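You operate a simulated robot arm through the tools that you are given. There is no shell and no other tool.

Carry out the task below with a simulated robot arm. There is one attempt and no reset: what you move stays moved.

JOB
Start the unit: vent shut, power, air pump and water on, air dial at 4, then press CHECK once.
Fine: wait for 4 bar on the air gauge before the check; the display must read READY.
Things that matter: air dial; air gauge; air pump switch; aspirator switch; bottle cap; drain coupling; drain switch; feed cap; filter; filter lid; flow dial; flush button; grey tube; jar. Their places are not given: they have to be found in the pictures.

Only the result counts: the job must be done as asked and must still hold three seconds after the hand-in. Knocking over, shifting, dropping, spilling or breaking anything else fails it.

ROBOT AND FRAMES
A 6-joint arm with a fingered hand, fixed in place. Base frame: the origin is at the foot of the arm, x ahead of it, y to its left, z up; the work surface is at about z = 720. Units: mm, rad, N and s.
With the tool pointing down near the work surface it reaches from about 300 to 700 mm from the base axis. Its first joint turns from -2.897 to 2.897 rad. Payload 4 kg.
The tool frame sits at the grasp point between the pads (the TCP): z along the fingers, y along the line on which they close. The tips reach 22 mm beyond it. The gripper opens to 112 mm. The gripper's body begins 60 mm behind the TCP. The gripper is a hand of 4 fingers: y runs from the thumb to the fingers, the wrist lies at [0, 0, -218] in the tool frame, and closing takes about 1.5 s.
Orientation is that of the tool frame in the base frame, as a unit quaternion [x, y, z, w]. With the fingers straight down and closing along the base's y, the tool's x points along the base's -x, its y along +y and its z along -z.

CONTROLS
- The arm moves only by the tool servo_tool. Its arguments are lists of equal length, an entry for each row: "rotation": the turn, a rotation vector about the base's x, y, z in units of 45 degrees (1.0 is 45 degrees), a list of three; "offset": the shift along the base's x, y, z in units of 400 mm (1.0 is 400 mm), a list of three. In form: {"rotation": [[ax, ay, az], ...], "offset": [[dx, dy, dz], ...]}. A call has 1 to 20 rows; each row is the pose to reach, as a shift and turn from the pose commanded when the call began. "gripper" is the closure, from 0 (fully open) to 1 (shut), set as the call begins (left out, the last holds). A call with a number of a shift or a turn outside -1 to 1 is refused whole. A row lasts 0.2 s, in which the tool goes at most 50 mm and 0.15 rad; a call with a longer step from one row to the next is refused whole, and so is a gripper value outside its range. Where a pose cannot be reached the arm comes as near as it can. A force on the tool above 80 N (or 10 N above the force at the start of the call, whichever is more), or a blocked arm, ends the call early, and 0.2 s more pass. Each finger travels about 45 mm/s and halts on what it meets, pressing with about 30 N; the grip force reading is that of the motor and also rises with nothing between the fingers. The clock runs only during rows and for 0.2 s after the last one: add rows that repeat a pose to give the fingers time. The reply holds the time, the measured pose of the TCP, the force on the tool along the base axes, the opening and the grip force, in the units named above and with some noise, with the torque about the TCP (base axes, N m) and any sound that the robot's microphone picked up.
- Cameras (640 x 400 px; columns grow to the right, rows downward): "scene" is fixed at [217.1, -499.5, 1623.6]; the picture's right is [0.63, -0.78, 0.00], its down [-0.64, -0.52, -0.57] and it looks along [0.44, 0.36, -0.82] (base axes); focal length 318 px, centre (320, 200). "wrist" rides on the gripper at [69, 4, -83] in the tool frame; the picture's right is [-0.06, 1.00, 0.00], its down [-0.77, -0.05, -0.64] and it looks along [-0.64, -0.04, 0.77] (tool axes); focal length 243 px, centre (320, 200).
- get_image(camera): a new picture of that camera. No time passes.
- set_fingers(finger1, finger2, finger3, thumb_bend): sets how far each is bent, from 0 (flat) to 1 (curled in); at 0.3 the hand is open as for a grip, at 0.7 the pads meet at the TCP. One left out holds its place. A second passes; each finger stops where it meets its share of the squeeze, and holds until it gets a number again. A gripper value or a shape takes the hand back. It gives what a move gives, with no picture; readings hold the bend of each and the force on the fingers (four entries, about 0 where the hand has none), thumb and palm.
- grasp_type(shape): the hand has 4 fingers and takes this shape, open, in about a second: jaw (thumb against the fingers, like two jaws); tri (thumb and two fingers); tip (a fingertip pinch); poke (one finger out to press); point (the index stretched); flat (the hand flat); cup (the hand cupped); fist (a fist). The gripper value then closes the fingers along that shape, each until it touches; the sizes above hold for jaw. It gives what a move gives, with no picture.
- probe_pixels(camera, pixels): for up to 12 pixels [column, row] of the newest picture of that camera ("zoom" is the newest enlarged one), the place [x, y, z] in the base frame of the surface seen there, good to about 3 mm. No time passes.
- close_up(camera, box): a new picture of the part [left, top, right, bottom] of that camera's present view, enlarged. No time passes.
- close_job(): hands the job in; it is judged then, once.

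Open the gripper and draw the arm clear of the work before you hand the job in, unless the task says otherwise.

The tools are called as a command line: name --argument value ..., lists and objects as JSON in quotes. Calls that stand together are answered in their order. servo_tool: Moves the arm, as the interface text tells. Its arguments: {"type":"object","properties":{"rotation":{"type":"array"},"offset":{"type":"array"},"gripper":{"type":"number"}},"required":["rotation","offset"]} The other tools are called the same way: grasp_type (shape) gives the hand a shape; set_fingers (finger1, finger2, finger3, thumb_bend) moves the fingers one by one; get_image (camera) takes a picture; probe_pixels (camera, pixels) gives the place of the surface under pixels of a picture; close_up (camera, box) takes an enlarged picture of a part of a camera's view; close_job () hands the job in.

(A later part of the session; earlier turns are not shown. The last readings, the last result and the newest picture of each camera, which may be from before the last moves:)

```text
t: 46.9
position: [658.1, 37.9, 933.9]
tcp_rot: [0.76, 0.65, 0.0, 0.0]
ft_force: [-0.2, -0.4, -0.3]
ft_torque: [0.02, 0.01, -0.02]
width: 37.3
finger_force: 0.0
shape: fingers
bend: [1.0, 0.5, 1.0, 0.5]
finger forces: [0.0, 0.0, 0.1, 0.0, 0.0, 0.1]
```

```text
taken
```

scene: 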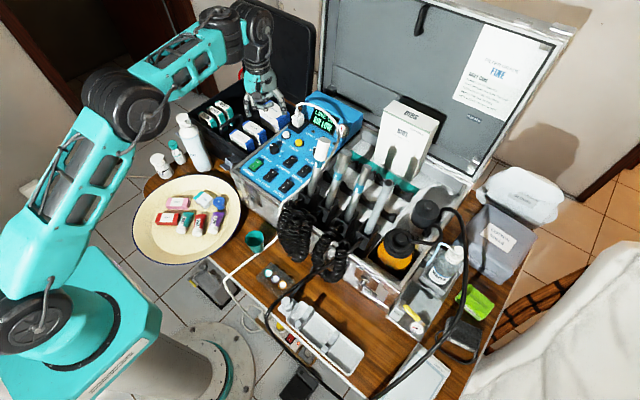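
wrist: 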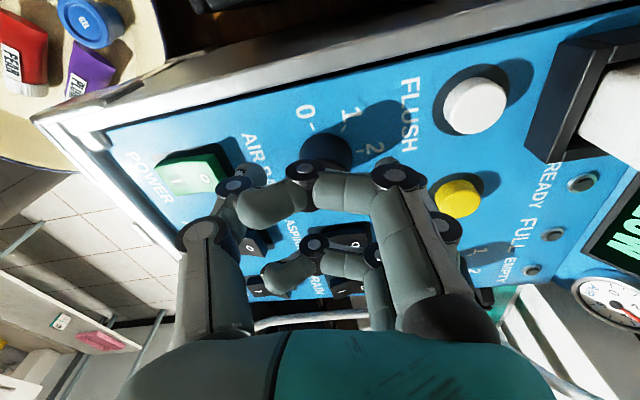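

The hand is around the knob without contact. I close on it and turn 30° clockwise.

set_fingers --finger2 0.72 --thumb_bend 0.72

servo_tool --rotation '[[0, 0, -0.12], [0, 0, -0.24], [0, 0, -0.36], [0, 0, -0.48], [0, 0, -0.6], [0, 0, -0.68], [0, 0, -0.68]]' --offset '[[0, 0, 0], [0, 0, 0], [0, 0, 0], [0, 0, 0], [0, 0, 0], [0, 0, 0], [0, 0, 0]]'

set_fingers --finger2 0.5 --thumb_bend 0.5

servo_tool --rotation '[[0, 0, 0], [0, 0, 0], [0, 0, 0], [0, 0, 0], [0, 0, 0], [0, 0, 0]]' --offset '[[0, 0, 0.02], [0, 0, 0.06], [0, 0, 0.12], [0, 0, 0.2], [0, 0, 0.28], [0, 0, 0.28]]'

get_image --camera "wrist"

close_up --camera "wrist" --box '[270, 50, 370, 140]'

close_up --camera "scene" --box '[300, 90, 350, 140]'

close_up --camera "scene" --box '[395, 290, 455, 340]'

```text
t: 47.9
position: [657.2, 39.4, 933.5]
tcp_rot: [0.76, 0.65, 0.0, 0.0]
ft_force: [-1.9, -1.7, -3.7]
ft_torque: [-0.06, -0.01, 0.01]
width: 31.3
finger_force: 7.5
shape: fingers
bend: [1.0, 0.63, 1.0, 0.67]
finger forces: [0.0, 7.2, 0.1, 0.1, 8.0, 0.0]
```

```text
t: 49.5
position: [658.3, 38.7, 934.6]
tcp_rot: [0.905, 0.426, 0.001, 0.001]
ft_force: [-5.5, -0.3, -2.3]
ft_torque: [0.01, 0.1, 0.04]
width: 31.7
finger_force: 7.3
shape: fingers
bend: [1.0, 0.64, 1.0, 0.67]
finger forces: [0.0, 5.6, 0.0, 0.1, 10.0, 0.0]
```

```text
t: 50.5
position: [657.5, 39.9, 933.7]
tcp_rot: [0.905, 0.426, 0.0, 0.0]
ft_force: [-0.3, -0.3, 1.1]
ft_torque: [0.0, -0.02, 0.01]
width: 37.6
finger_force: 0.1
shape: fingers
bend: [1.0, 0.5, 1.0, 0.5]
finger forces: [0.0, 0.0, 0.0, 0.0, 0.0, 0.0]
```

```text
t: 51.9
position: [658.8, 42.6, 1046.6]
tcp_rot: [0.905, 0.426, 0.0, 0.0]
ft_force: [-0.1, -0.8, 0.3]
ft_torque: [0.02, 0.0, 0.0]
width: 37.5
finger_force: 0.1
shape: fingers
bend: [1.0, 0.5, 1.0, 0.5]
finger forces: [0.1, 0.0, 0.0, 0.0, 0.0, 0.0]
```

```text
taken
```

wrist: 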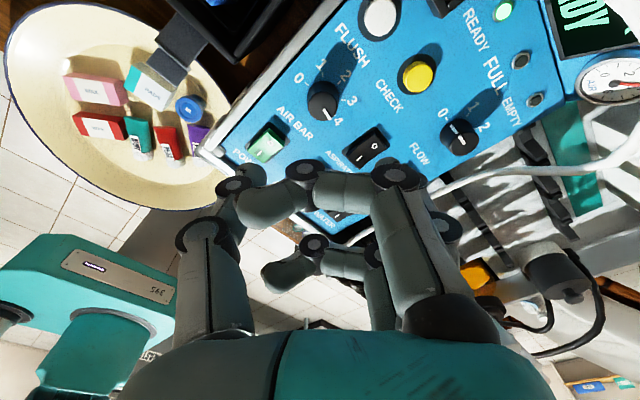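

```text
4.44 times, centred on (320, 95) of wrist
```

zoom: 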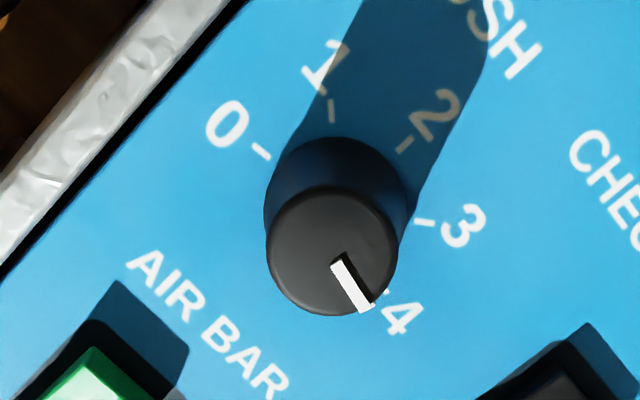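

```text
8.00 times, centred on (325, 115) of scene
```

zoom: 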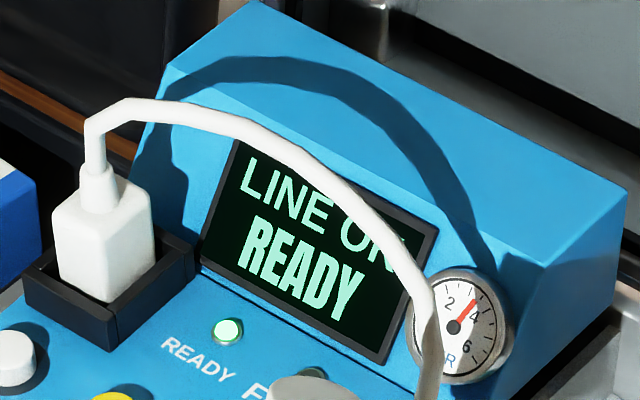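

```text
8.00 times, centred on (425, 315) of scene
```

zoom: 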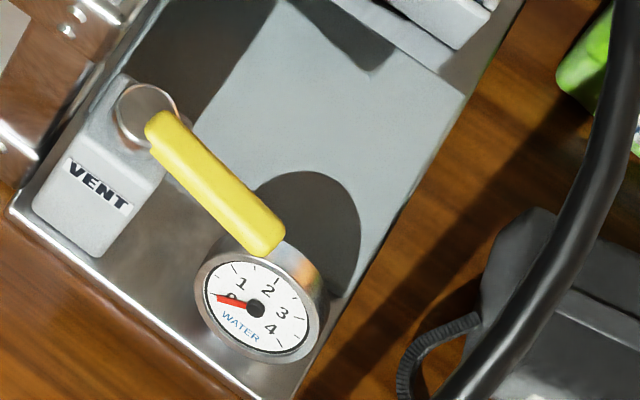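

The pointer now computes to ≈3.96, and the display reads READY with the gauge close to 4. The water gauge still reads 0, which suggests the vent is open, so I straighten the index and travel to inspect the vent closely.

servo_tool --rotation '[[0, 0, 0.13], [0, 0, 0.27], [0, 0, 0.41], [0, 0, 0.55], [0, 0, 0.68], [0, 0, 0.82], [0, 0, 0.95]]' --offset '[[-0.04, -0.079, 0.01], [-0.08, -0.158, 0.02], [-0.12, -0.237, 0.03], [-0.163, -0.316, 0.04], [-0.204, -0.395, 0.05], [-0.244, -0.474, 0.05], [-0.285, -0.5525, 0.05]]'

servo_tool --rotation '[[0, 0, 0.13], [0, 0, 0.27], [0, 0, 0.41], [0, 0, 0.55], [0, 0, 0.68], [0, 0, 0.82], [0, 0, 0.93], [0, 0, 0.93]]' --offset '[[-0.04, -0.079, -0.02], [-0.08, -0.158, -0.04], [-0.12, -0.237, -0.06], [-0.163, -0.316, -0.08], [-0.204, -0.395, -0.11], [-0.244, -0.474, -0.14], [-0.285, -0.5525, -0.17], [-0.285, -0.5525, -0.17]]'

get_image --camera "wrist"

get_image --camera "scene"

```text
t: 53.5
position: [542.4, -183.9, 1063.4]
tcp_rot: [0.686, 0.728, 0.0, 0.001]
ft_force: [-0.2, 0.0, 0.1]
ft_torque: [-0.03, 0.01, 0.01]
width: 37.6
finger_force: 0.1
shape: fingers
bend: [1.0, 0.5, 1.0, 0.5]
finger forces: [0.0, 0.1, 0.0, 0.0, 0.0, 0.0]
```

```text
t: 55.3
position: [432.9, -405.8, 994.6]
tcp_rot: [0.383, 0.924, -0.001, 0.0]
ft_force: [-0.1, 0.7, -0.1]
ft_torque: [0.03, -0.02, -0.01]
width: 37.7
finger_force: 0.0
shape: fingers
bend: [1.0, 0.5, 1.0, 0.5]
finger forces: [0.0, 0.0, 0.0, 0.0, 0.0, 0.0]
```

```text
taken
```

wrist: 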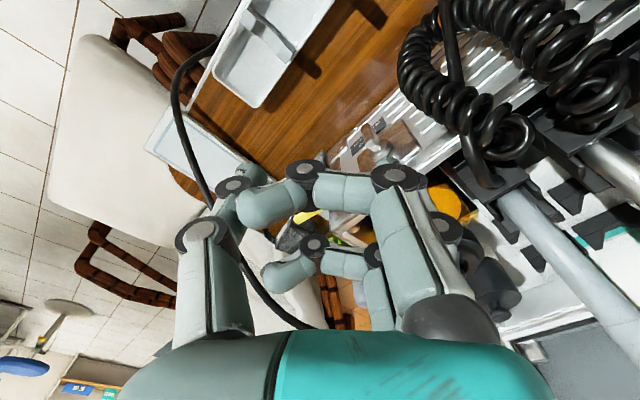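

```text
taken
```

scene: 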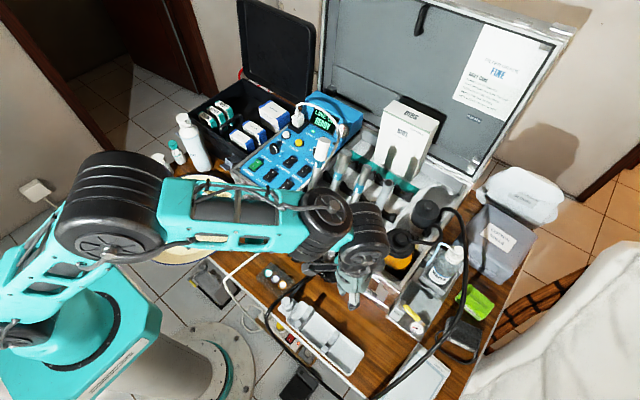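

The curled fingers block the vent; I open the hand wide (jaw) to see it.

grasp_type --shape "jaw"

get_image --camera "wrist"

close_up --camera "wrist" --box '[240, 110, 400, 260]'

```text
t: 56.2
position: [431.3, -404.9, 994.9]
tcp_rot: [0.383, 0.924, 0.0, 0.0]
ft_force: [0.2, -0.2, -0.3]
ft_torque: [0.01, 0.02, 0.01]
width: 112.2
finger_force: 0.0
shape: jaw
bend: [0.3, 0.3, 0.3, 0.3]
finger forces: [0.0, 0.0, 0.0, 0.1, 0.1, 0.0]
```

```text
taken
```

wrist: 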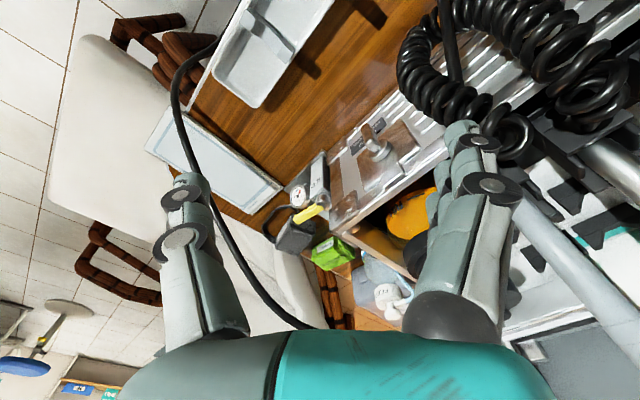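

```text
2.67 times, centred on (320, 185) of wrist
```

zoom: 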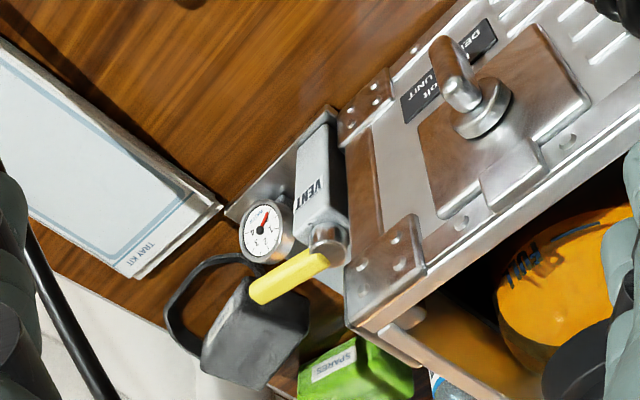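

close_up --camera "wrist" --box '[275, 145, 345, 235]'

probe_pixels --camera "zoom" --pixels '[[370, 120], [330, 240], [300, 250], [260, 260], [210, 275], [330, 215], [340, 100], [230, 165]]'

```text
4.44 times, centred on (310, 190) of wrist
```

zoom: 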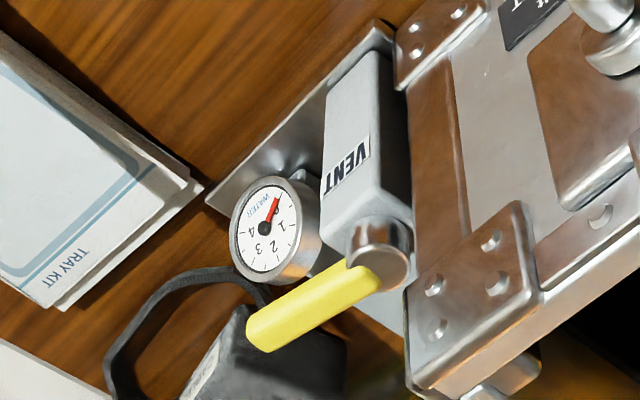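

```text
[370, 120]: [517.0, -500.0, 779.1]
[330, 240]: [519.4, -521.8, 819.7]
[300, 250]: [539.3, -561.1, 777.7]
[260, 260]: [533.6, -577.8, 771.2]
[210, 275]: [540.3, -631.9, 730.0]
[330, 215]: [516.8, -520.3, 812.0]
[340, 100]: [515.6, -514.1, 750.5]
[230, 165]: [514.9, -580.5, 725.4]
```

The lever pivots on a vertical boss on the VENT post and can swing toward ±x. I probe the nearby black hose and lever more exactly before approaching.

probe_pixels --camera "wrist" --pixels '[[180, 120], [205, 195], [250, 278], [300, 325], [307, 212], [298, 218], [322, 206], [328, 203], [345, 230], [350, 200], [250, 165], [290, 240]]'

get_image --camera "scene"

probe_pixels --camera "scene" --pixels '[[440, 355], [465, 310], [468, 270], [460, 235], [445, 213], [400, 388], [403, 242], [427, 215], [447, 268], [418, 315]]'

```text
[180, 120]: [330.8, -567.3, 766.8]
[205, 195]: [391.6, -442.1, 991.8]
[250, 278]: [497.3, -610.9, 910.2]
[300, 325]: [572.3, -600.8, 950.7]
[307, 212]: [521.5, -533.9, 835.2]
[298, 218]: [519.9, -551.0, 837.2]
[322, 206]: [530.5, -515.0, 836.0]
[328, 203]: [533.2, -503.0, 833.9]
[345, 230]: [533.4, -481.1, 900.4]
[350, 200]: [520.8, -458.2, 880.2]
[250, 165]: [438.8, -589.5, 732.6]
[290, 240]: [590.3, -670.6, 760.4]
```

```text
taken
```

scene: 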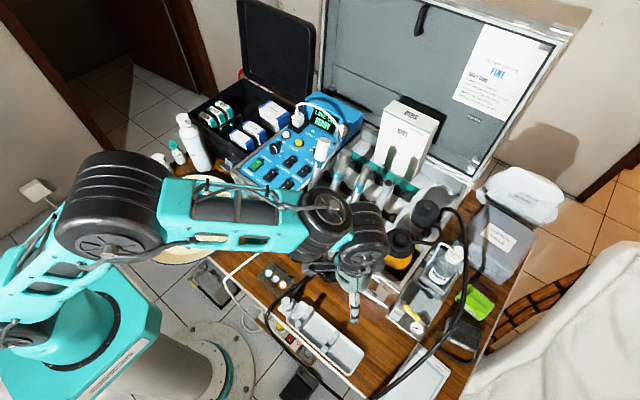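

```text
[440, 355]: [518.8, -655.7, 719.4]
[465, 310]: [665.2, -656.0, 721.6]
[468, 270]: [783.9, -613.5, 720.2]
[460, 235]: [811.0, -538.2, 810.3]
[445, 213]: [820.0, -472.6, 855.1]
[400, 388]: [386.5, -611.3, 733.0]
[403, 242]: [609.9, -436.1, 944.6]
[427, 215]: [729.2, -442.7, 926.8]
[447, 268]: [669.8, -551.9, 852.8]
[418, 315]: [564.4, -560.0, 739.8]
```

The black hose arches at y≈-605, z 910–950, so the hand must stay inboard of y≈-575. I set the index pointing again, then turn to yaw −135° with the tip due on the −x side of the lever, still high.

set_fingers --finger1 0.3 --finger2 1.0 --finger3 1.0 --thumb_bend 0.3

set_fingers --thumb_bend 0.9

servo_tool --rotation '[[0, 0, -0.16], [0, 0, -0.33], [0, 0, -0.5], [0, 0, -0.66], [0, 0, -0.83], [0, 0, -1.0]]' --offset '[[0, -0.02, 0], [0, -0.04, 0], [0, -0.06, 0], [0, -0.08, 0], [0, -0.1, 0], [0, -0.125, 0]]'

servo_tool --rotation '[[0, 0, -0.16], [0, 0, -0.33], [0, 0, -0.5], [0, 0, -0.66], [0, 0, -0.83], [0, 0, -1.0], [0, 0, -1.0]]' --offset '[[0, -0.03, 0], [0, -0.06, 0], [0, -0.09, 0], [0, -0.12, 0], [0, -0.14, 0], [0, -0.165, -0.05], [0, -0.165, -0.1]]'

get_image --camera "wrist"

close_up --camera "scene" --box '[330, 200, 490, 360]'

```text
t: 57.2
position: [432.8, -404.9, 994.8]
tcp_rot: [0.383, 0.924, 0.001, 0.0]
ft_force: [-0.3, -0.2, 0.0]
ft_torque: [0.01, 0.03, -0.02]
width: 112.5
finger_force: 0.0
shape: fingers
bend: [0.3, 1.0, 1.0, 0.3]
finger forces: [0.1, 0.0, 0.0, 0.0, 0.0, 0.1]
```

```text
t: 58.2
position: [431.2, -405.7, 996.1]
tcp_rot: [0.382, 0.924, 0.0, 0.001]
ft_force: [-0.1, 0.3, 0.4]
ft_torque: [0.02, -0.03, 0.01]
width: 45.8
finger_force: 0.1
shape: fingers
bend: [0.3, 1.0, 1.0, 0.83]
finger forces: [0.0, 0.0, 0.1, 0.1, 0.1, 0.0]
```

```text
t: 59.6
position: [430.6, -453.6, 995.8]
tcp_rot: [0.707, 0.707, 0.0, 0.0]
ft_force: [-0.9, 0.1, 0.3]
ft_torque: [-0.02, 0.0, 0.01]
width: 45.7
finger_force: 0.1
shape: fingers
bend: [0.3, 1.0, 1.0, 0.83]
finger forces: [0.0, 0.1, 0.1, 0.1, 0.1, 0.0]
```

```text
t: 61.2
position: [432.4, -515.9, 958.7]
tcp_rot: [0.924, 0.382, 0.0, 0.0]
ft_force: [-0.5, -0.2, -0.1]
ft_torque: [-0.01, 0.0, 0.03]
width: 45.9
finger_force: 0.1
shape: fingers
bend: [0.3, 1.0, 1.0, 0.83]
finger forces: [0.1, 0.0, 0.1, 0.0, 0.0, 0.0]
```

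```text
taken
```

wrist: 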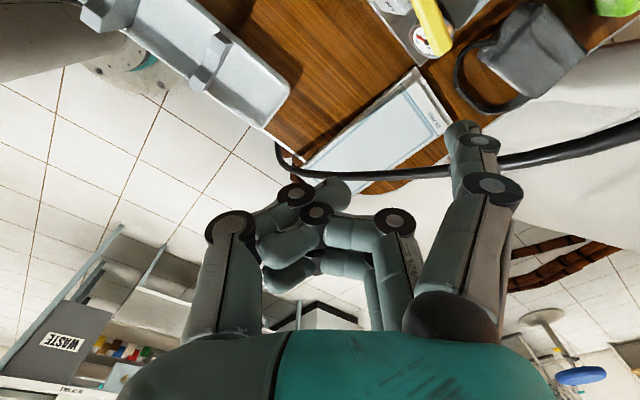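

```text
2.50 times, centred on (410, 280) of scene
```

zoom: 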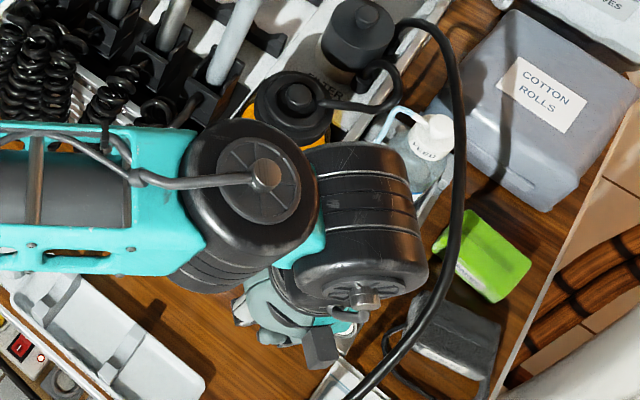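

The hose appears right beyond the index at wrist (500,160). I probe it relative to the index before descending.

probe_pixels --camera "wrist" --pixels '[[340, 172], [400, 174], [440, 172], [510, 162], [560, 155], [620, 135], [462, 125], [475, 130], [425, 20], [440, 40], [280, 155]]'

```text
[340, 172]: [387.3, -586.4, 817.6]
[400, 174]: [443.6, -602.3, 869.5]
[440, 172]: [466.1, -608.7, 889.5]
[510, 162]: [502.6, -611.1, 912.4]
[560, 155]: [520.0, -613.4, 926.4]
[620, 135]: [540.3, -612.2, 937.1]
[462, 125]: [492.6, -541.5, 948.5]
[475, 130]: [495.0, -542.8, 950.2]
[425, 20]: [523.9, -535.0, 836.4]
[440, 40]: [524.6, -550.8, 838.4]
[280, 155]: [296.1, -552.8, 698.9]
```

The index stays about 30 mm clear of the hose. I descend so the fingertip (at ~z 822) sits beside the lever on its −x side.

servo_tool --rotation '[[0, 0, 0], [0, 0, 0], [0, 0, 0], [0, 0, 0], [0, 0, 0], [0, 0, 0]]' --offset '[[0, 0, -0.06], [0, 0, -0.12], [0, 0, -0.18], [0, 0, -0.24], [0, 0, -0.278], [0, 0, -0.278]]'

get_image --camera "wrist"

close_up --camera "scene" --box '[360, 250, 460, 350]'

```text
t: 62.6
position: [429.5, -517.2, 846.3]
tcp_rot: [0.924, 0.383, 0.0, 0.0]
ft_force: [-0.3, 0.6, -0.6]
ft_torque: [-0.03, -0.01, 0.01]
width: 45.8
finger_force: 0.1
shape: fingers
bend: [0.3, 1.0, 1.0, 0.83]
finger forces: [0.1, 0.0, 0.0, 0.0, 0.0, 0.1]
```

```text
taken
```

wrist: 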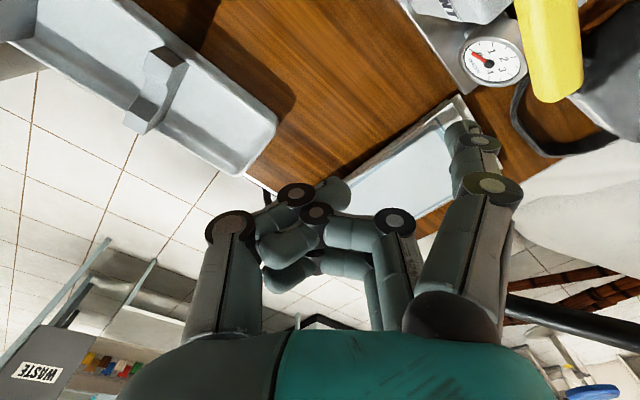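

```text
4.00 times, centred on (410, 300) of scene
```

zoom: 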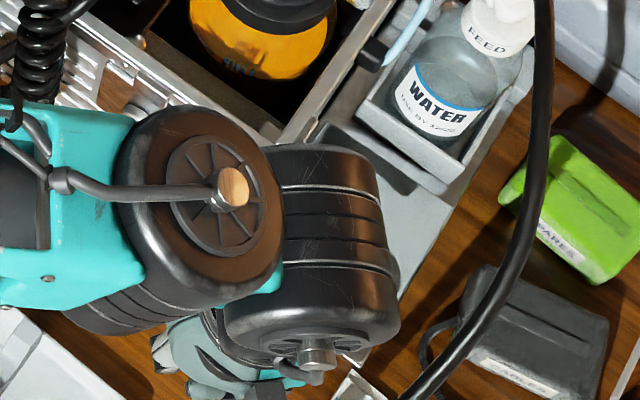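

The lever (yellow, wrist (550,50)) lies ahead on the +x side of the tip. I push gently in +x, watching force.

servo_tool --rotation '[[0, 0, 0], [0, 0, 0], [0, 0, 0], [0, 0, 0], [0, 0, 0], [0, 0, 0]]' --offset '[[0.0125, -0.002, 0], [0.025, -0.004, 0], [0.035, -0.006, 0], [0.045, -0.008, 0], [0.055, -0.01, 0], [0.055, -0.01, 0]]'

get_image --camera "wrist"

close_up --camera "wrist" --box '[400, 0, 620, 180]'

```text
t: 64.0
position: [452.4, -522.3, 845.6]
tcp_rot: [0.924, 0.383, 0.0, 0.001]
ft_force: [-0.3, 0.4, -0.5]
ft_torque: [-0.02, 0.01, -0.04]
width: 45.1
finger_force: 0.1
shape: fingers
bend: [0.31, 1.0, 1.0, 0.83]
finger forces: [1.1, 0.0, 0.0, 0.1, 0.0, 0.0]
```

```text
taken
```

wrist: 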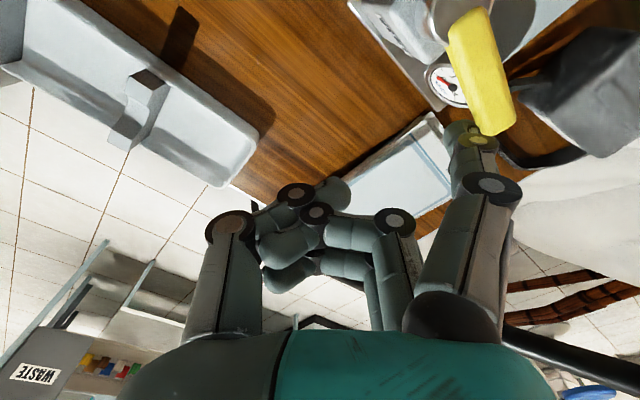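

```text
2.22 times, centred on (510, 90) of wrist
```

zoom: 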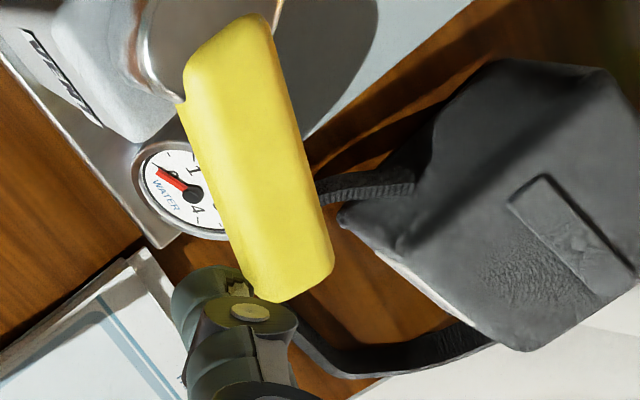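

The tip touches the lever near its end (1 N). I shift 12 mm toward the pivot and push on another ~15 mm in +x.

servo_tool --rotation '[[0, 0, 0], [0, 0, 0], [0, 0, 0], [0, 0, 0], [0, 0, 0], [0, 0, 0]]' --offset '[[-0.015, 0.01, 0], [-0.01, 0.03, 0], [0.01, 0.03, 0], [0.02, 0.03, 0], [0.03, 0.03, 0], [0.03, 0.03, 0]]'

get_image --camera "wrist"

close_up --camera "wrist" --box '[400, 0, 620, 180]'

```text
t: 65.4
position: [463.4, -510.2, 845.7]
tcp_rot: [0.924, 0.382, 0.0, -0.001]
ft_force: [-10.7, -1.4, -0.6]
ft_torque: [-0.02, 0.17, -0.37]
width: 36.4
finger_force: 5.1
shape: fingers
bend: [0.38, 1.0, 1.0, 0.83]
finger forces: [10.0, 0.0, 0.0, 0.1, 0.1, 0.1]
```

```text
taken
```

wrist: 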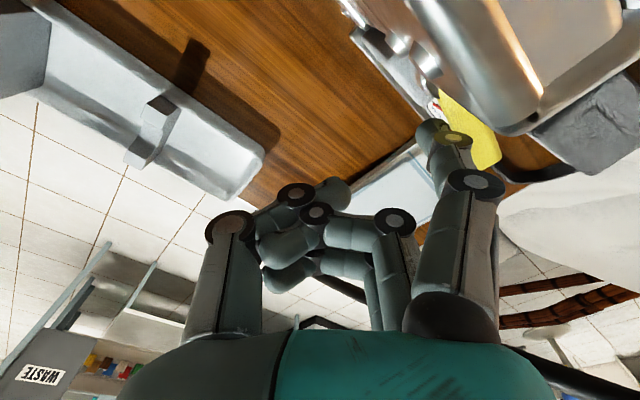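

```text
2.22 times, centred on (510, 90) of wrist
```

zoom: 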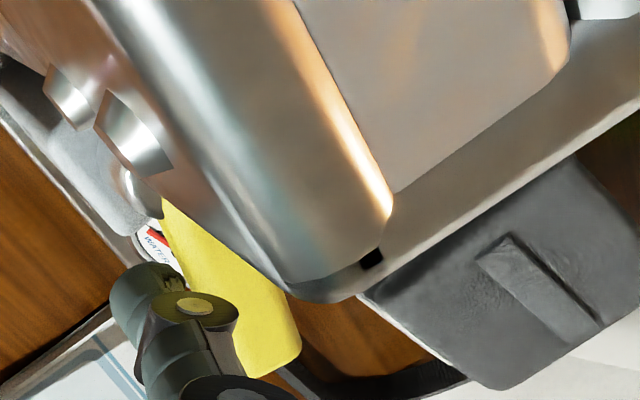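

The lever resisted +x at 10 N and the finger merely flexed, so that side looks like its stop. I back off, rise, and look at the lever and water gauge again.

servo_tool --rotation '[[0, 0, 0], [0, 0, 0], [0, 0, 0], [0, 0, 0], [0, 0, 0], [0, 0, 0], [0, 0, 0], [0, 0, 0]]' --offset '[[-0.04, 0, 0], [-0.08, 0, 0], [-0.09, 0, 0.08], [-0.09, 0, 0.16], [-0.09, 0, 0.24], [-0.09, 0.02, 0.32], [-0.09, 0.02, 0.34], [-0.09, 0.02, 0.34]]'

get_image --camera "wrist"

close_up --camera "wrist" --box '[360, 0, 500, 90]'

close_up --camera "scene" --box '[360, 250, 460, 350]'

```text
t: 67.2
position: [427.2, -504.3, 980.2]
tcp_rot: [0.924, 0.382, 0.001, 0.0]
ft_force: [-0.2, 0.0, 0.2]
ft_torque: [-0.04, 0.0, 0.01]
width: 45.8
finger_force: 0.1
shape: fingers
bend: [0.3, 1.0, 1.0, 0.83]
finger forces: [0.1, 0.0, 0.0, 0.1, 0.0, 0.0]
```

```text
taken
```

wrist: 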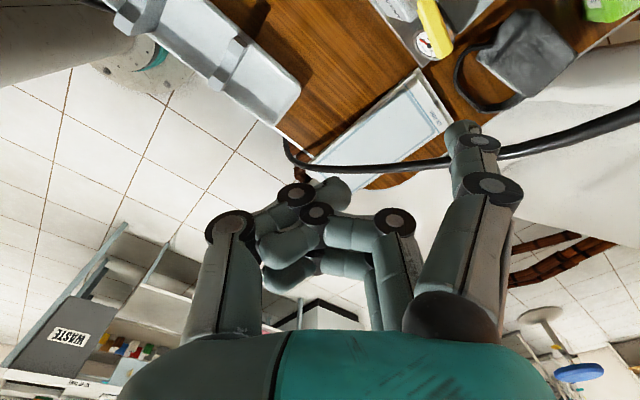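

```text
4.44 times, centred on (430, 45) of wrist
```

zoom: 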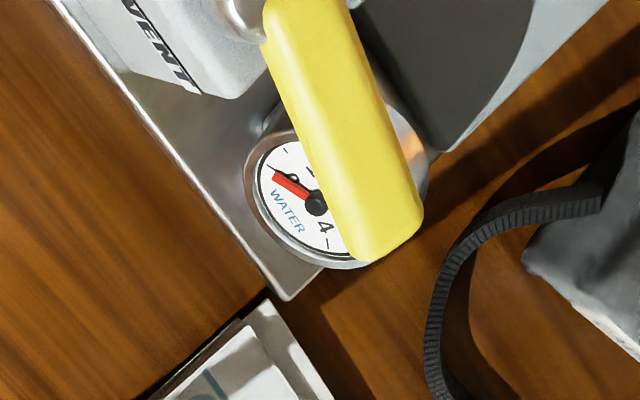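

```text
4.00 times, centred on (410, 300) of scene
```

zoom: 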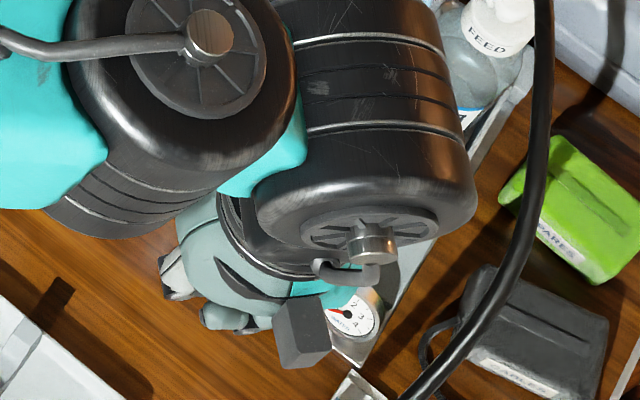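

I probe the lever's axis to see if it moved.

close_up --camera "wrist" --box '[360, 0, 500, 90]'

probe_pixels --camera "zoom" --pixels '[[310, 20], [325, 60], [340, 100], [355, 140], [370, 180], [385, 220], [305, 205], [230, 20], [270, 90]]'

```text
4.44 times, centred on (430, 45) of wrist
```

zoom: 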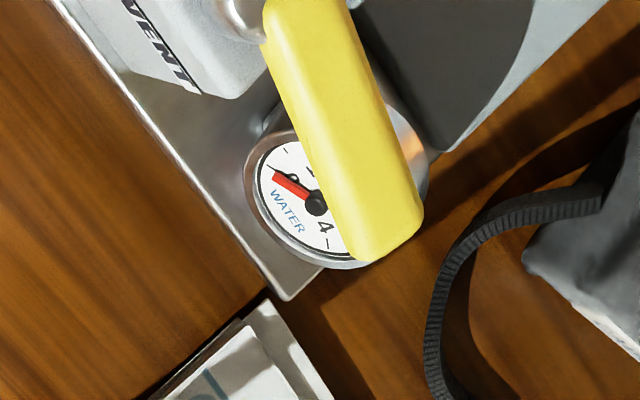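

```text
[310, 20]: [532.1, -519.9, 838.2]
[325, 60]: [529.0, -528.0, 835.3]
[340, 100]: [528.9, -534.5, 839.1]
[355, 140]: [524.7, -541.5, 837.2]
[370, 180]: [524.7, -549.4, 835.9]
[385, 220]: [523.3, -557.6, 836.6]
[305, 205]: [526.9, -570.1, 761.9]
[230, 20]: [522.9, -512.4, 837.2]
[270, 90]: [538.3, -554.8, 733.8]
```

The lever hasn't moved (still ≈−103°), so I'll try the other direction: put the index on its +x side and draw it toward −x. I move high above that spot first, with a slight yaw to keep clear of case, jar and hose.

servo_tool --rotation '[[0, 0, 0.05], [0, 0, 0.1], [0, 0, 0.15], [0, 0, 0.15]]' --offset '[[0.055, -0.016, 0], [0.11, -0.032, 0], [0.165, -0.05, 0], [0.165, -0.05, 0]]'

get_image --camera "wrist"

probe_pixels --camera "wrist" --pixels '[[400, 165], [430, 165], [510, 155], [560, 145], [620, 130], [462, 125], [475, 130]]'

close_up --camera "scene" --box '[360, 230, 480, 350]'

```text
t: 68.2
position: [472.3, -509.1, 979.7]
tcp_rot: [0.899, 0.437, 0.0, 0.0]
ft_force: [0.0, 1.1, -0.1]
ft_torque: [0.01, 0.03, 0.0]
width: 45.8
finger_force: 0.1
shape: fingers
bend: [0.3, 1.0, 1.0, 0.83]
finger forces: [0.0, 0.1, 0.0, 0.0, 0.0, 0.0]
out of reach, approached as far as the arm can: row 2, 3, 4
```

```text
taken
```

wrist: 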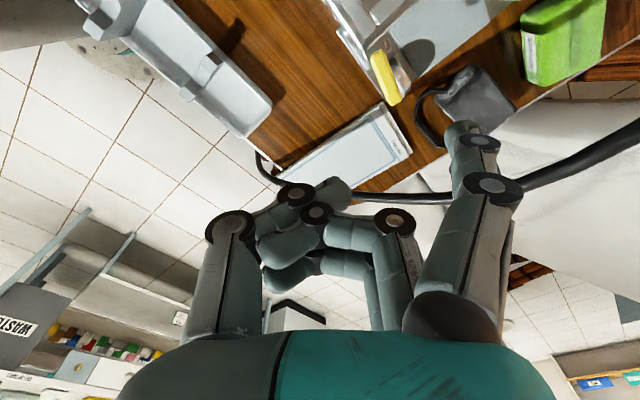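

```text
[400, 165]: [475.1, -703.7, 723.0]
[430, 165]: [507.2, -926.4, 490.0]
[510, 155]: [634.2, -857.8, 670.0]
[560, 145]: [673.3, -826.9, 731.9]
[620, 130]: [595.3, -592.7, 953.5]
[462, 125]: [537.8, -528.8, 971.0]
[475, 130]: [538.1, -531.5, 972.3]
```

```text
3.33 times, centred on (420, 290) of scene
```

zoom: 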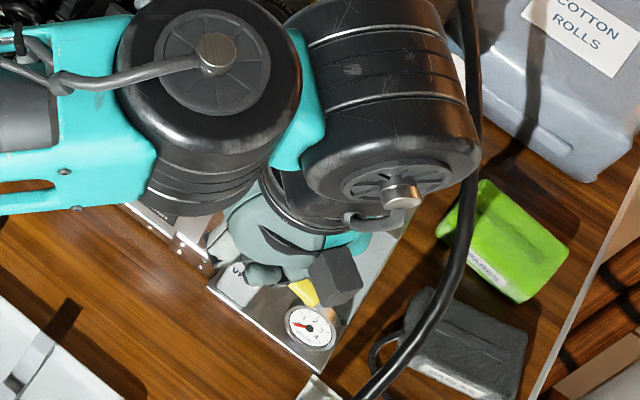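

That height limits reach to r≈694. At lower height the reach should grow, so I descend to z≈880 (tip still ~20 mm above the lever) and see whether it arrives.

servo_tool --rotation '[[0, 0, 0], [0, 0, 0], [0, 0, 0], [0, 0, 0], [0, 0, 0]]' --offset '[[0, 0, -0.07], [0, 0, -0.14], [0, 0, -0.2], [0, 0, -0.24], [0, 0, -0.24]]'

get_image --camera "wrist"

close_up --camera "scene" --box '[360, 230, 480, 350]'

```text
t: 69.4
position: [472.5, -508.5, 884.1]
tcp_rot: [0.9, 0.436, 0.0, -0.001]
ft_force: [0.1, 0.1, 0.5]
ft_torque: [-0.03, -0.01, 0.0]
width: 45.8
finger_force: 0.2
shape: fingers
bend: [0.3, 1.0, 1.0, 0.83]
finger forces: [0.0, 0.0, 0.1, 0.0, 0.0, 0.1]
```

```text
taken
```

wrist: 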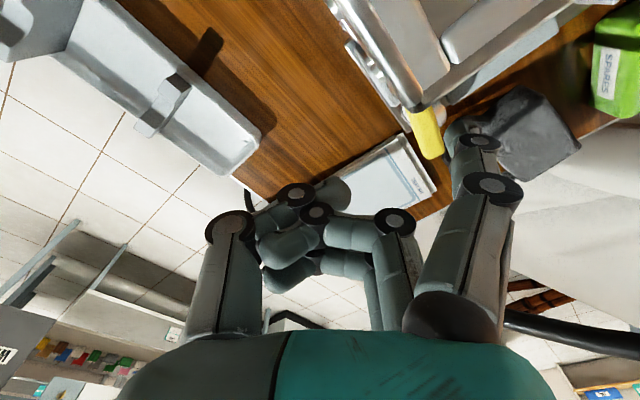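

```text
3.33 times, centred on (420, 290) of scene
```

zoom: 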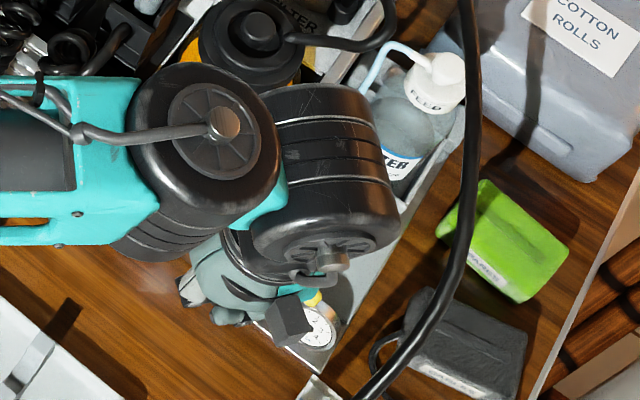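

The height dropped with xy held. I now extend outward by (21,−16) mm at this height.

servo_tool --rotation '[[0, 0, 0], [0, 0, 0], [0, 0, 0]]' --offset '[[0.03, -0.02, 0], [0.055, -0.04, 0], [0.055, -0.04, 0]]'

get_image --camera "wrist"

close_up --camera "wrist" --box '[350, 50, 550, 200]'

probe_pixels --camera "wrist" --pixels '[[405, 130], [415, 145], [462, 125], [475, 130], [330, 50], [380, 90]]'

```text
t: 70.2
position: [482.6, -515.1, 883.5]
tcp_rot: [0.9, 0.437, 0.0, 0.0]
ft_force: [0.0, 0.3, -0.2]
ft_torque: [-0.02, -0.01, 0.02]
width: 45.9
finger_force: 0.1
shape: fingers
bend: [0.3, 1.0, 1.0, 0.83]
finger forces: [0.0, 0.1, 0.1, 0.0, 0.0, 0.0]
out of reach, approached as far as the arm can: row 2, 3
```

```text
taken
```

wrist: 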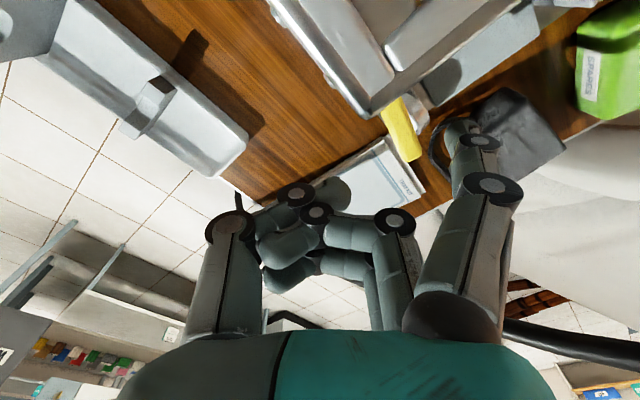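

```text
2.67 times, centred on (450, 125) of wrist
```

zoom: 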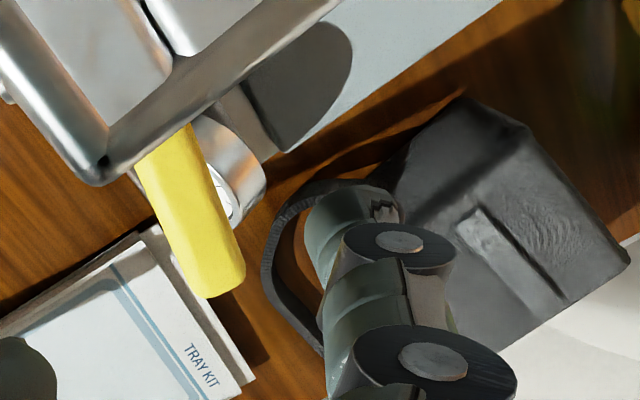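

```text
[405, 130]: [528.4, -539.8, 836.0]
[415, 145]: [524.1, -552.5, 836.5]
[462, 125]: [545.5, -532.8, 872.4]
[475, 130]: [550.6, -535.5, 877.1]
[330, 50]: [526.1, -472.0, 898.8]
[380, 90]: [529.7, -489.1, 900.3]
```

Reach ends at r≈706; the tip is now near (541,−536), a bit short. I extend the index outward (bend 0.15) to gain about 12 mm.

set_fingers --finger1 0.15

get_image --camera "wrist"

close_up --camera "wrist" --box '[350, 50, 550, 200]'

probe_pixels --camera "zoom" --pixels '[[200, 230], [220, 270], [160, 150], [430, 235], [410, 250], [450, 240], [400, 280], [420, 300]]'

```text
t: 71.2
position: [483.9, -515.4, 883.5]
tcp_rot: [0.9, 0.436, 0.0, 0.0]
ft_force: [0.1, 0.3, 0.7]
ft_torque: [0.02, 0.0, 0.01]
width: 57.5
finger_force: 0.1
shape: fingers
bend: [0.15, 1.0, 1.0, 0.83]
finger forces: [0.0, 0.0, 0.0, 0.0, 0.0, 0.0]
```

```text
taken
```

wrist: 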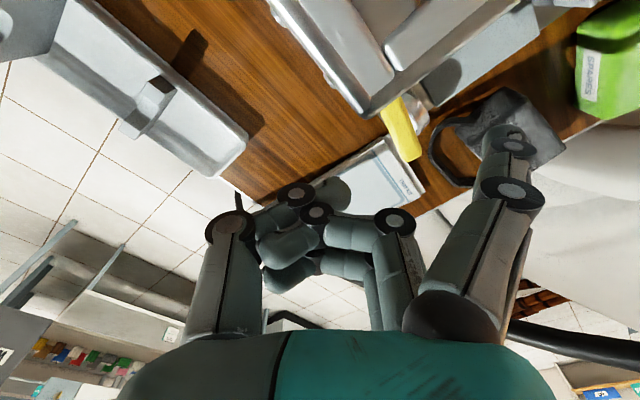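

```text
2.67 times, centred on (450, 125) of wrist
```

zoom: 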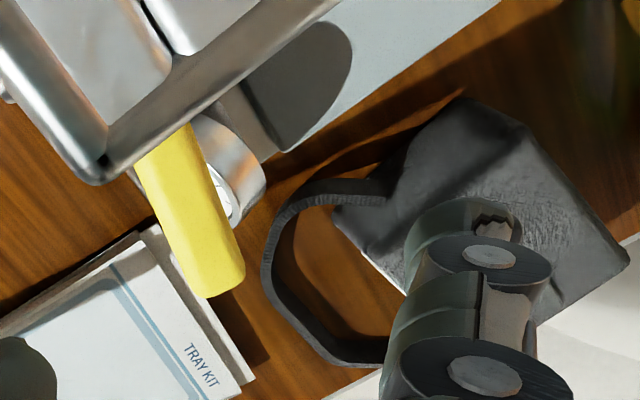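

```text
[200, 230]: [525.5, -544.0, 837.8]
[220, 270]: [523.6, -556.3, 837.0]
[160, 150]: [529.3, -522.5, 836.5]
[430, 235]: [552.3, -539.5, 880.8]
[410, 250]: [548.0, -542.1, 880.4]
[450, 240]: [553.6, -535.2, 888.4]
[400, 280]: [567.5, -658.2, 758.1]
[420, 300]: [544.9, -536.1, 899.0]
```

The tip is now near (553,−542), clear of the lever's +x side. I descend 42 mm.

servo_tool --rotation '[[0, 0, 0], [0, 0, 0], [0, 0, 0], [0, 0, 0], [0, 0, 0]]' --offset '[[0, 0, -0.03], [0, 0, -0.055], [0, 0, -0.08], [0, 0, -0.105], [0, 0, -0.105]]'

get_image --camera "wrist"

close_up --camera "wrist" --box '[350, 50, 550, 200]'

close_up --camera "scene" --box '[360, 230, 480, 350]'

```text
t: 72.4
position: [483.6, -516.0, 838.4]
tcp_rot: [0.9, 0.436, 0.0, 0.0]
ft_force: [0.6, -0.2, 0.1]
ft_torque: [0.02, 0.03, 0.0]
width: 57.2
finger_force: 0.0
shape: fingers
bend: [0.15, 1.0, 1.0, 0.83]
finger forces: [0.0, 0.1, 0.0, 0.0, 0.0, 0.0]
```

```text
taken
```

wrist: 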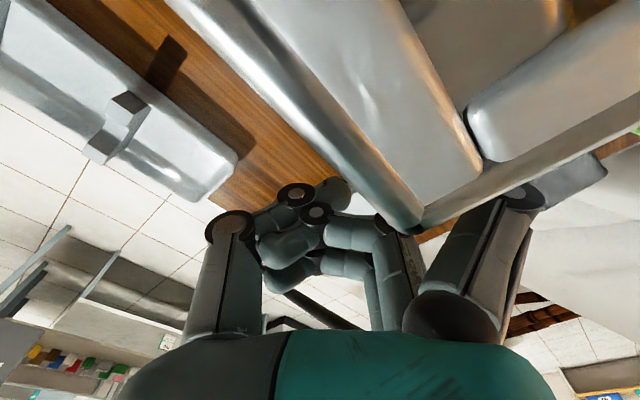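

```text
2.67 times, centred on (450, 125) of wrist
```

zoom: 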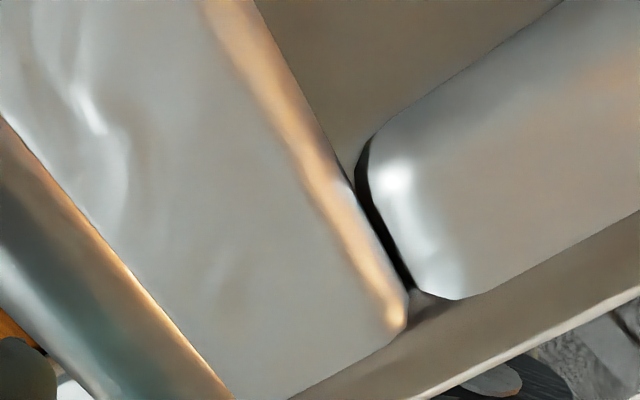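

```text
3.33 times, centred on (420, 290) of scene
```

zoom: 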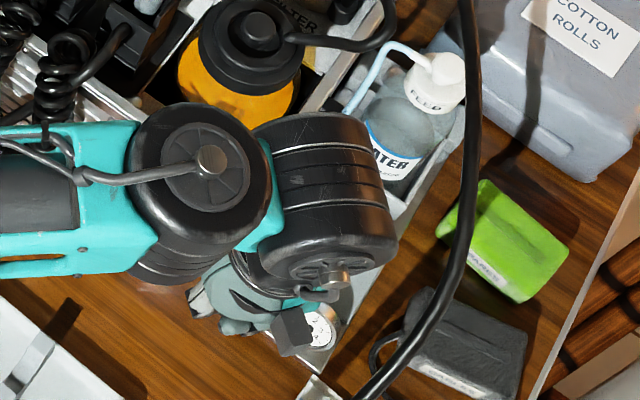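

No contact yet. I draw the index toward −x along the lever's arc for the first ~27°, checking the force.

servo_tool --rotation '[[0, 0, 0], [0, 0, 0], [0, 0, 0], [0, 0, 0], [0, 0, 0], [0, 0, 0]]' --offset '[[-0.015, -0.003, 0], [-0.03, -0.005, 0], [-0.045, -0.007, 0], [-0.06, -0.008, 0], [-0.075, -0.008, 0], [-0.075, -0.008, 0]]'

get_image --camera "wrist"

close_up --camera "scene" --box '[360, 230, 480, 350]'

```text
t: 73.8
position: [454.3, -517.2, 838.7]
tcp_rot: [0.9, 0.437, 0.0, 0.0]
ft_force: [0.8, 0.0, 0.0]
ft_torque: [0.03, -0.04, 0.0]
width: 58.1
finger_force: 0.1
shape: fingers
bend: [0.14, 1.0, 1.0, 0.83]
finger forces: [0.5, 0.0, 0.0, 0.0, 0.0, 0.0]
```

```text
taken
```

wrist: 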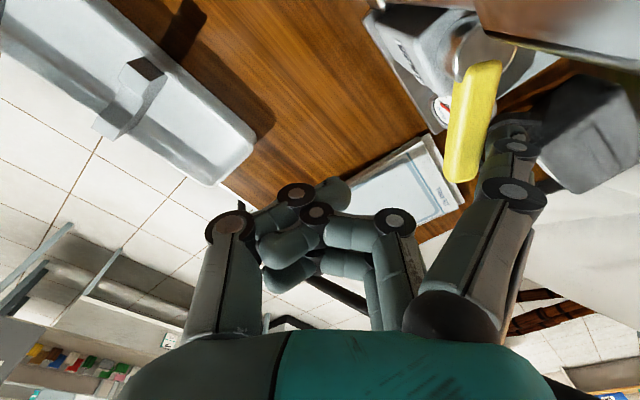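

```text
3.33 times, centred on (420, 290) of scene
```

zoom: 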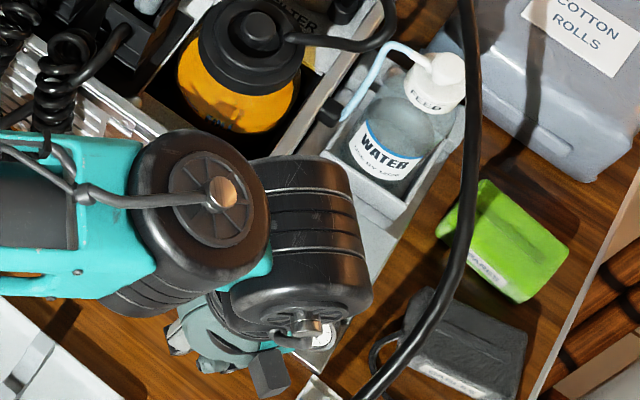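

The finger now touches the lever from the +x side (0.5 N). I probe the lever angle, then continue.

probe_pixels --camera "wrist" --pixels '[[482, 75], [478, 100], [472, 130], [465, 160], [485, 45], [510, 125], [500, 140], [530, 125]]'

servo_tool --rotation '[[0, 0, 0], [0, 0, 0], [0, 0, 0], [0, 0, 0], [0, 0, 0]]' --offset '[[-0.0125, 0.0, 0], [-0.025, 0.002, 0], [-0.0375, 0.004, 0], [-0.05, 0.006, 0], [-0.05, 0.006, 0]]'

get_image --camera "wrist"

close_up --camera "wrist" --box '[380, 0, 620, 200]'

```text
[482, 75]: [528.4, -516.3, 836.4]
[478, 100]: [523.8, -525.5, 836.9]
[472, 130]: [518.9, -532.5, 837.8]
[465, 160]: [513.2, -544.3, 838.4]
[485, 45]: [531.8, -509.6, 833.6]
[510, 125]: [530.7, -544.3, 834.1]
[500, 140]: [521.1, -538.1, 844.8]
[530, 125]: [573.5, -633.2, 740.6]
```

```text
t: 75.0
position: [434.4, -516.2, 838.3]
tcp_rot: [0.9, 0.436, 0.0, 0.0]
ft_force: [0.7, -0.6, 0.5]
ft_torque: [-0.03, -0.02, 0.01]
width: 58.5
finger_force: 0.4
shape: fingers
bend: [0.14, 1.0, 1.0, 0.83]
finger forces: [0.4, 0.0, 0.0, 0.1, 0.0, 0.1]
```

```text
taken
```

wrist: 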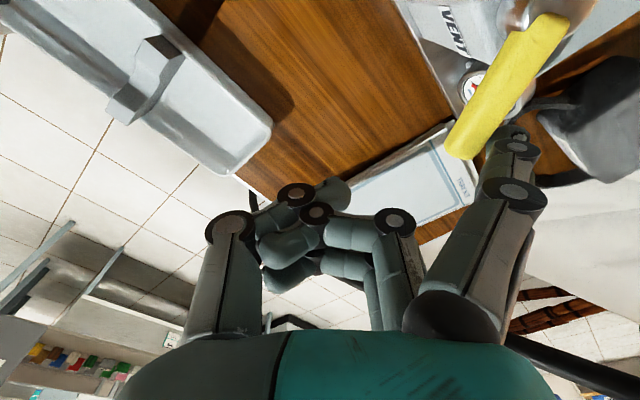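

```text
2.00 times, centred on (500, 100) of wrist
```

zoom: 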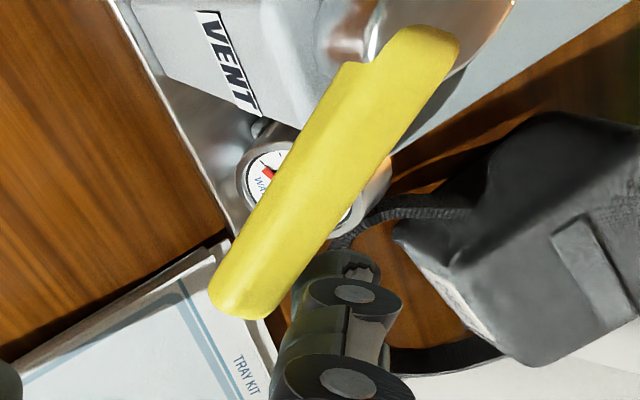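

The lever swings easily in this direction (≈0.4 N). I continue along the arc in −x/+y and check the gauges.

servo_tool --rotation '[[0, 0, 0], [0, 0, 0], [0, 0, 0], [0, 0, 0], [0, 0, 0], [0, 0, 0]]' --offset '[[-0.0125, 0.005, 0], [-0.025, 0.01, 0], [-0.0375, 0.017, 0], [-0.05, 0.025, 0], [-0.0575, 0.035, 0], [-0.0575, 0.035, 0]]'

get_image --camera "wrist"

close_up --camera "wrist" --box '[380, 0, 620, 200]'

close_up --camera "scene" --box '[300, 90, 350, 140]'

close_up --camera "scene" --box '[380, 270, 460, 340]'

```text
t: 76.4
position: [411.1, -500.2, 840.0]
tcp_rot: [0.9, 0.436, 0.0, 0.0]
ft_force: [-0.8, -0.4, 0.3]
ft_torque: [-0.01, 0.02, -0.06]
width: 58.6
finger_force: 0.3
shape: fingers
bend: [0.14, 1.0, 1.0, 0.83]
finger forces: [0.3, 0.0, 0.0, 0.0, 0.0, 0.0]
```

```text
taken
```

wrist: 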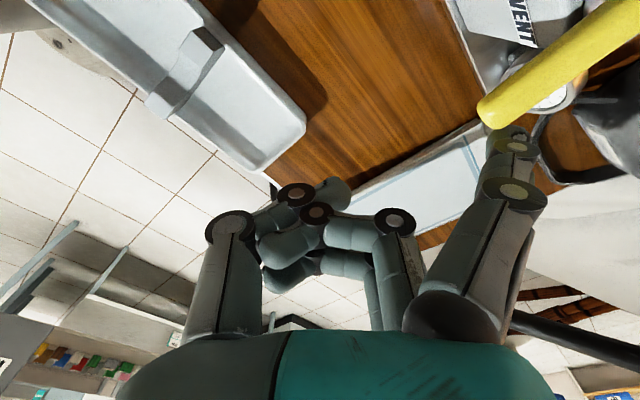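

```text
2.00 times, centred on (500, 100) of wrist
```

zoom: 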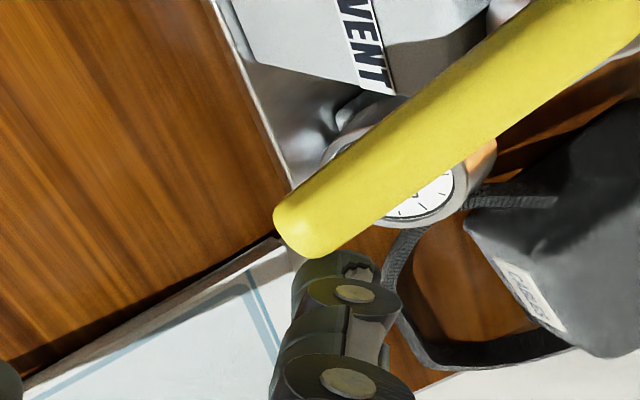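

```text
8.00 times, centred on (325, 115) of scene
```

zoom: 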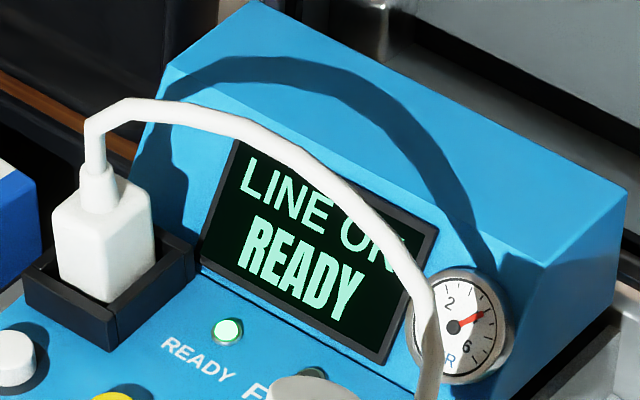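

```text
5.71 times, centred on (420, 305) of scene
```

zoom: 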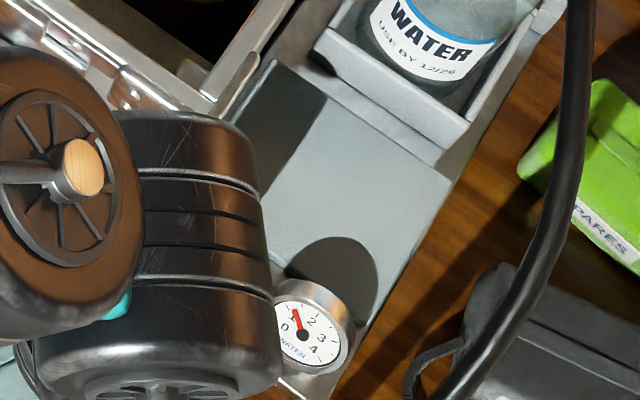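

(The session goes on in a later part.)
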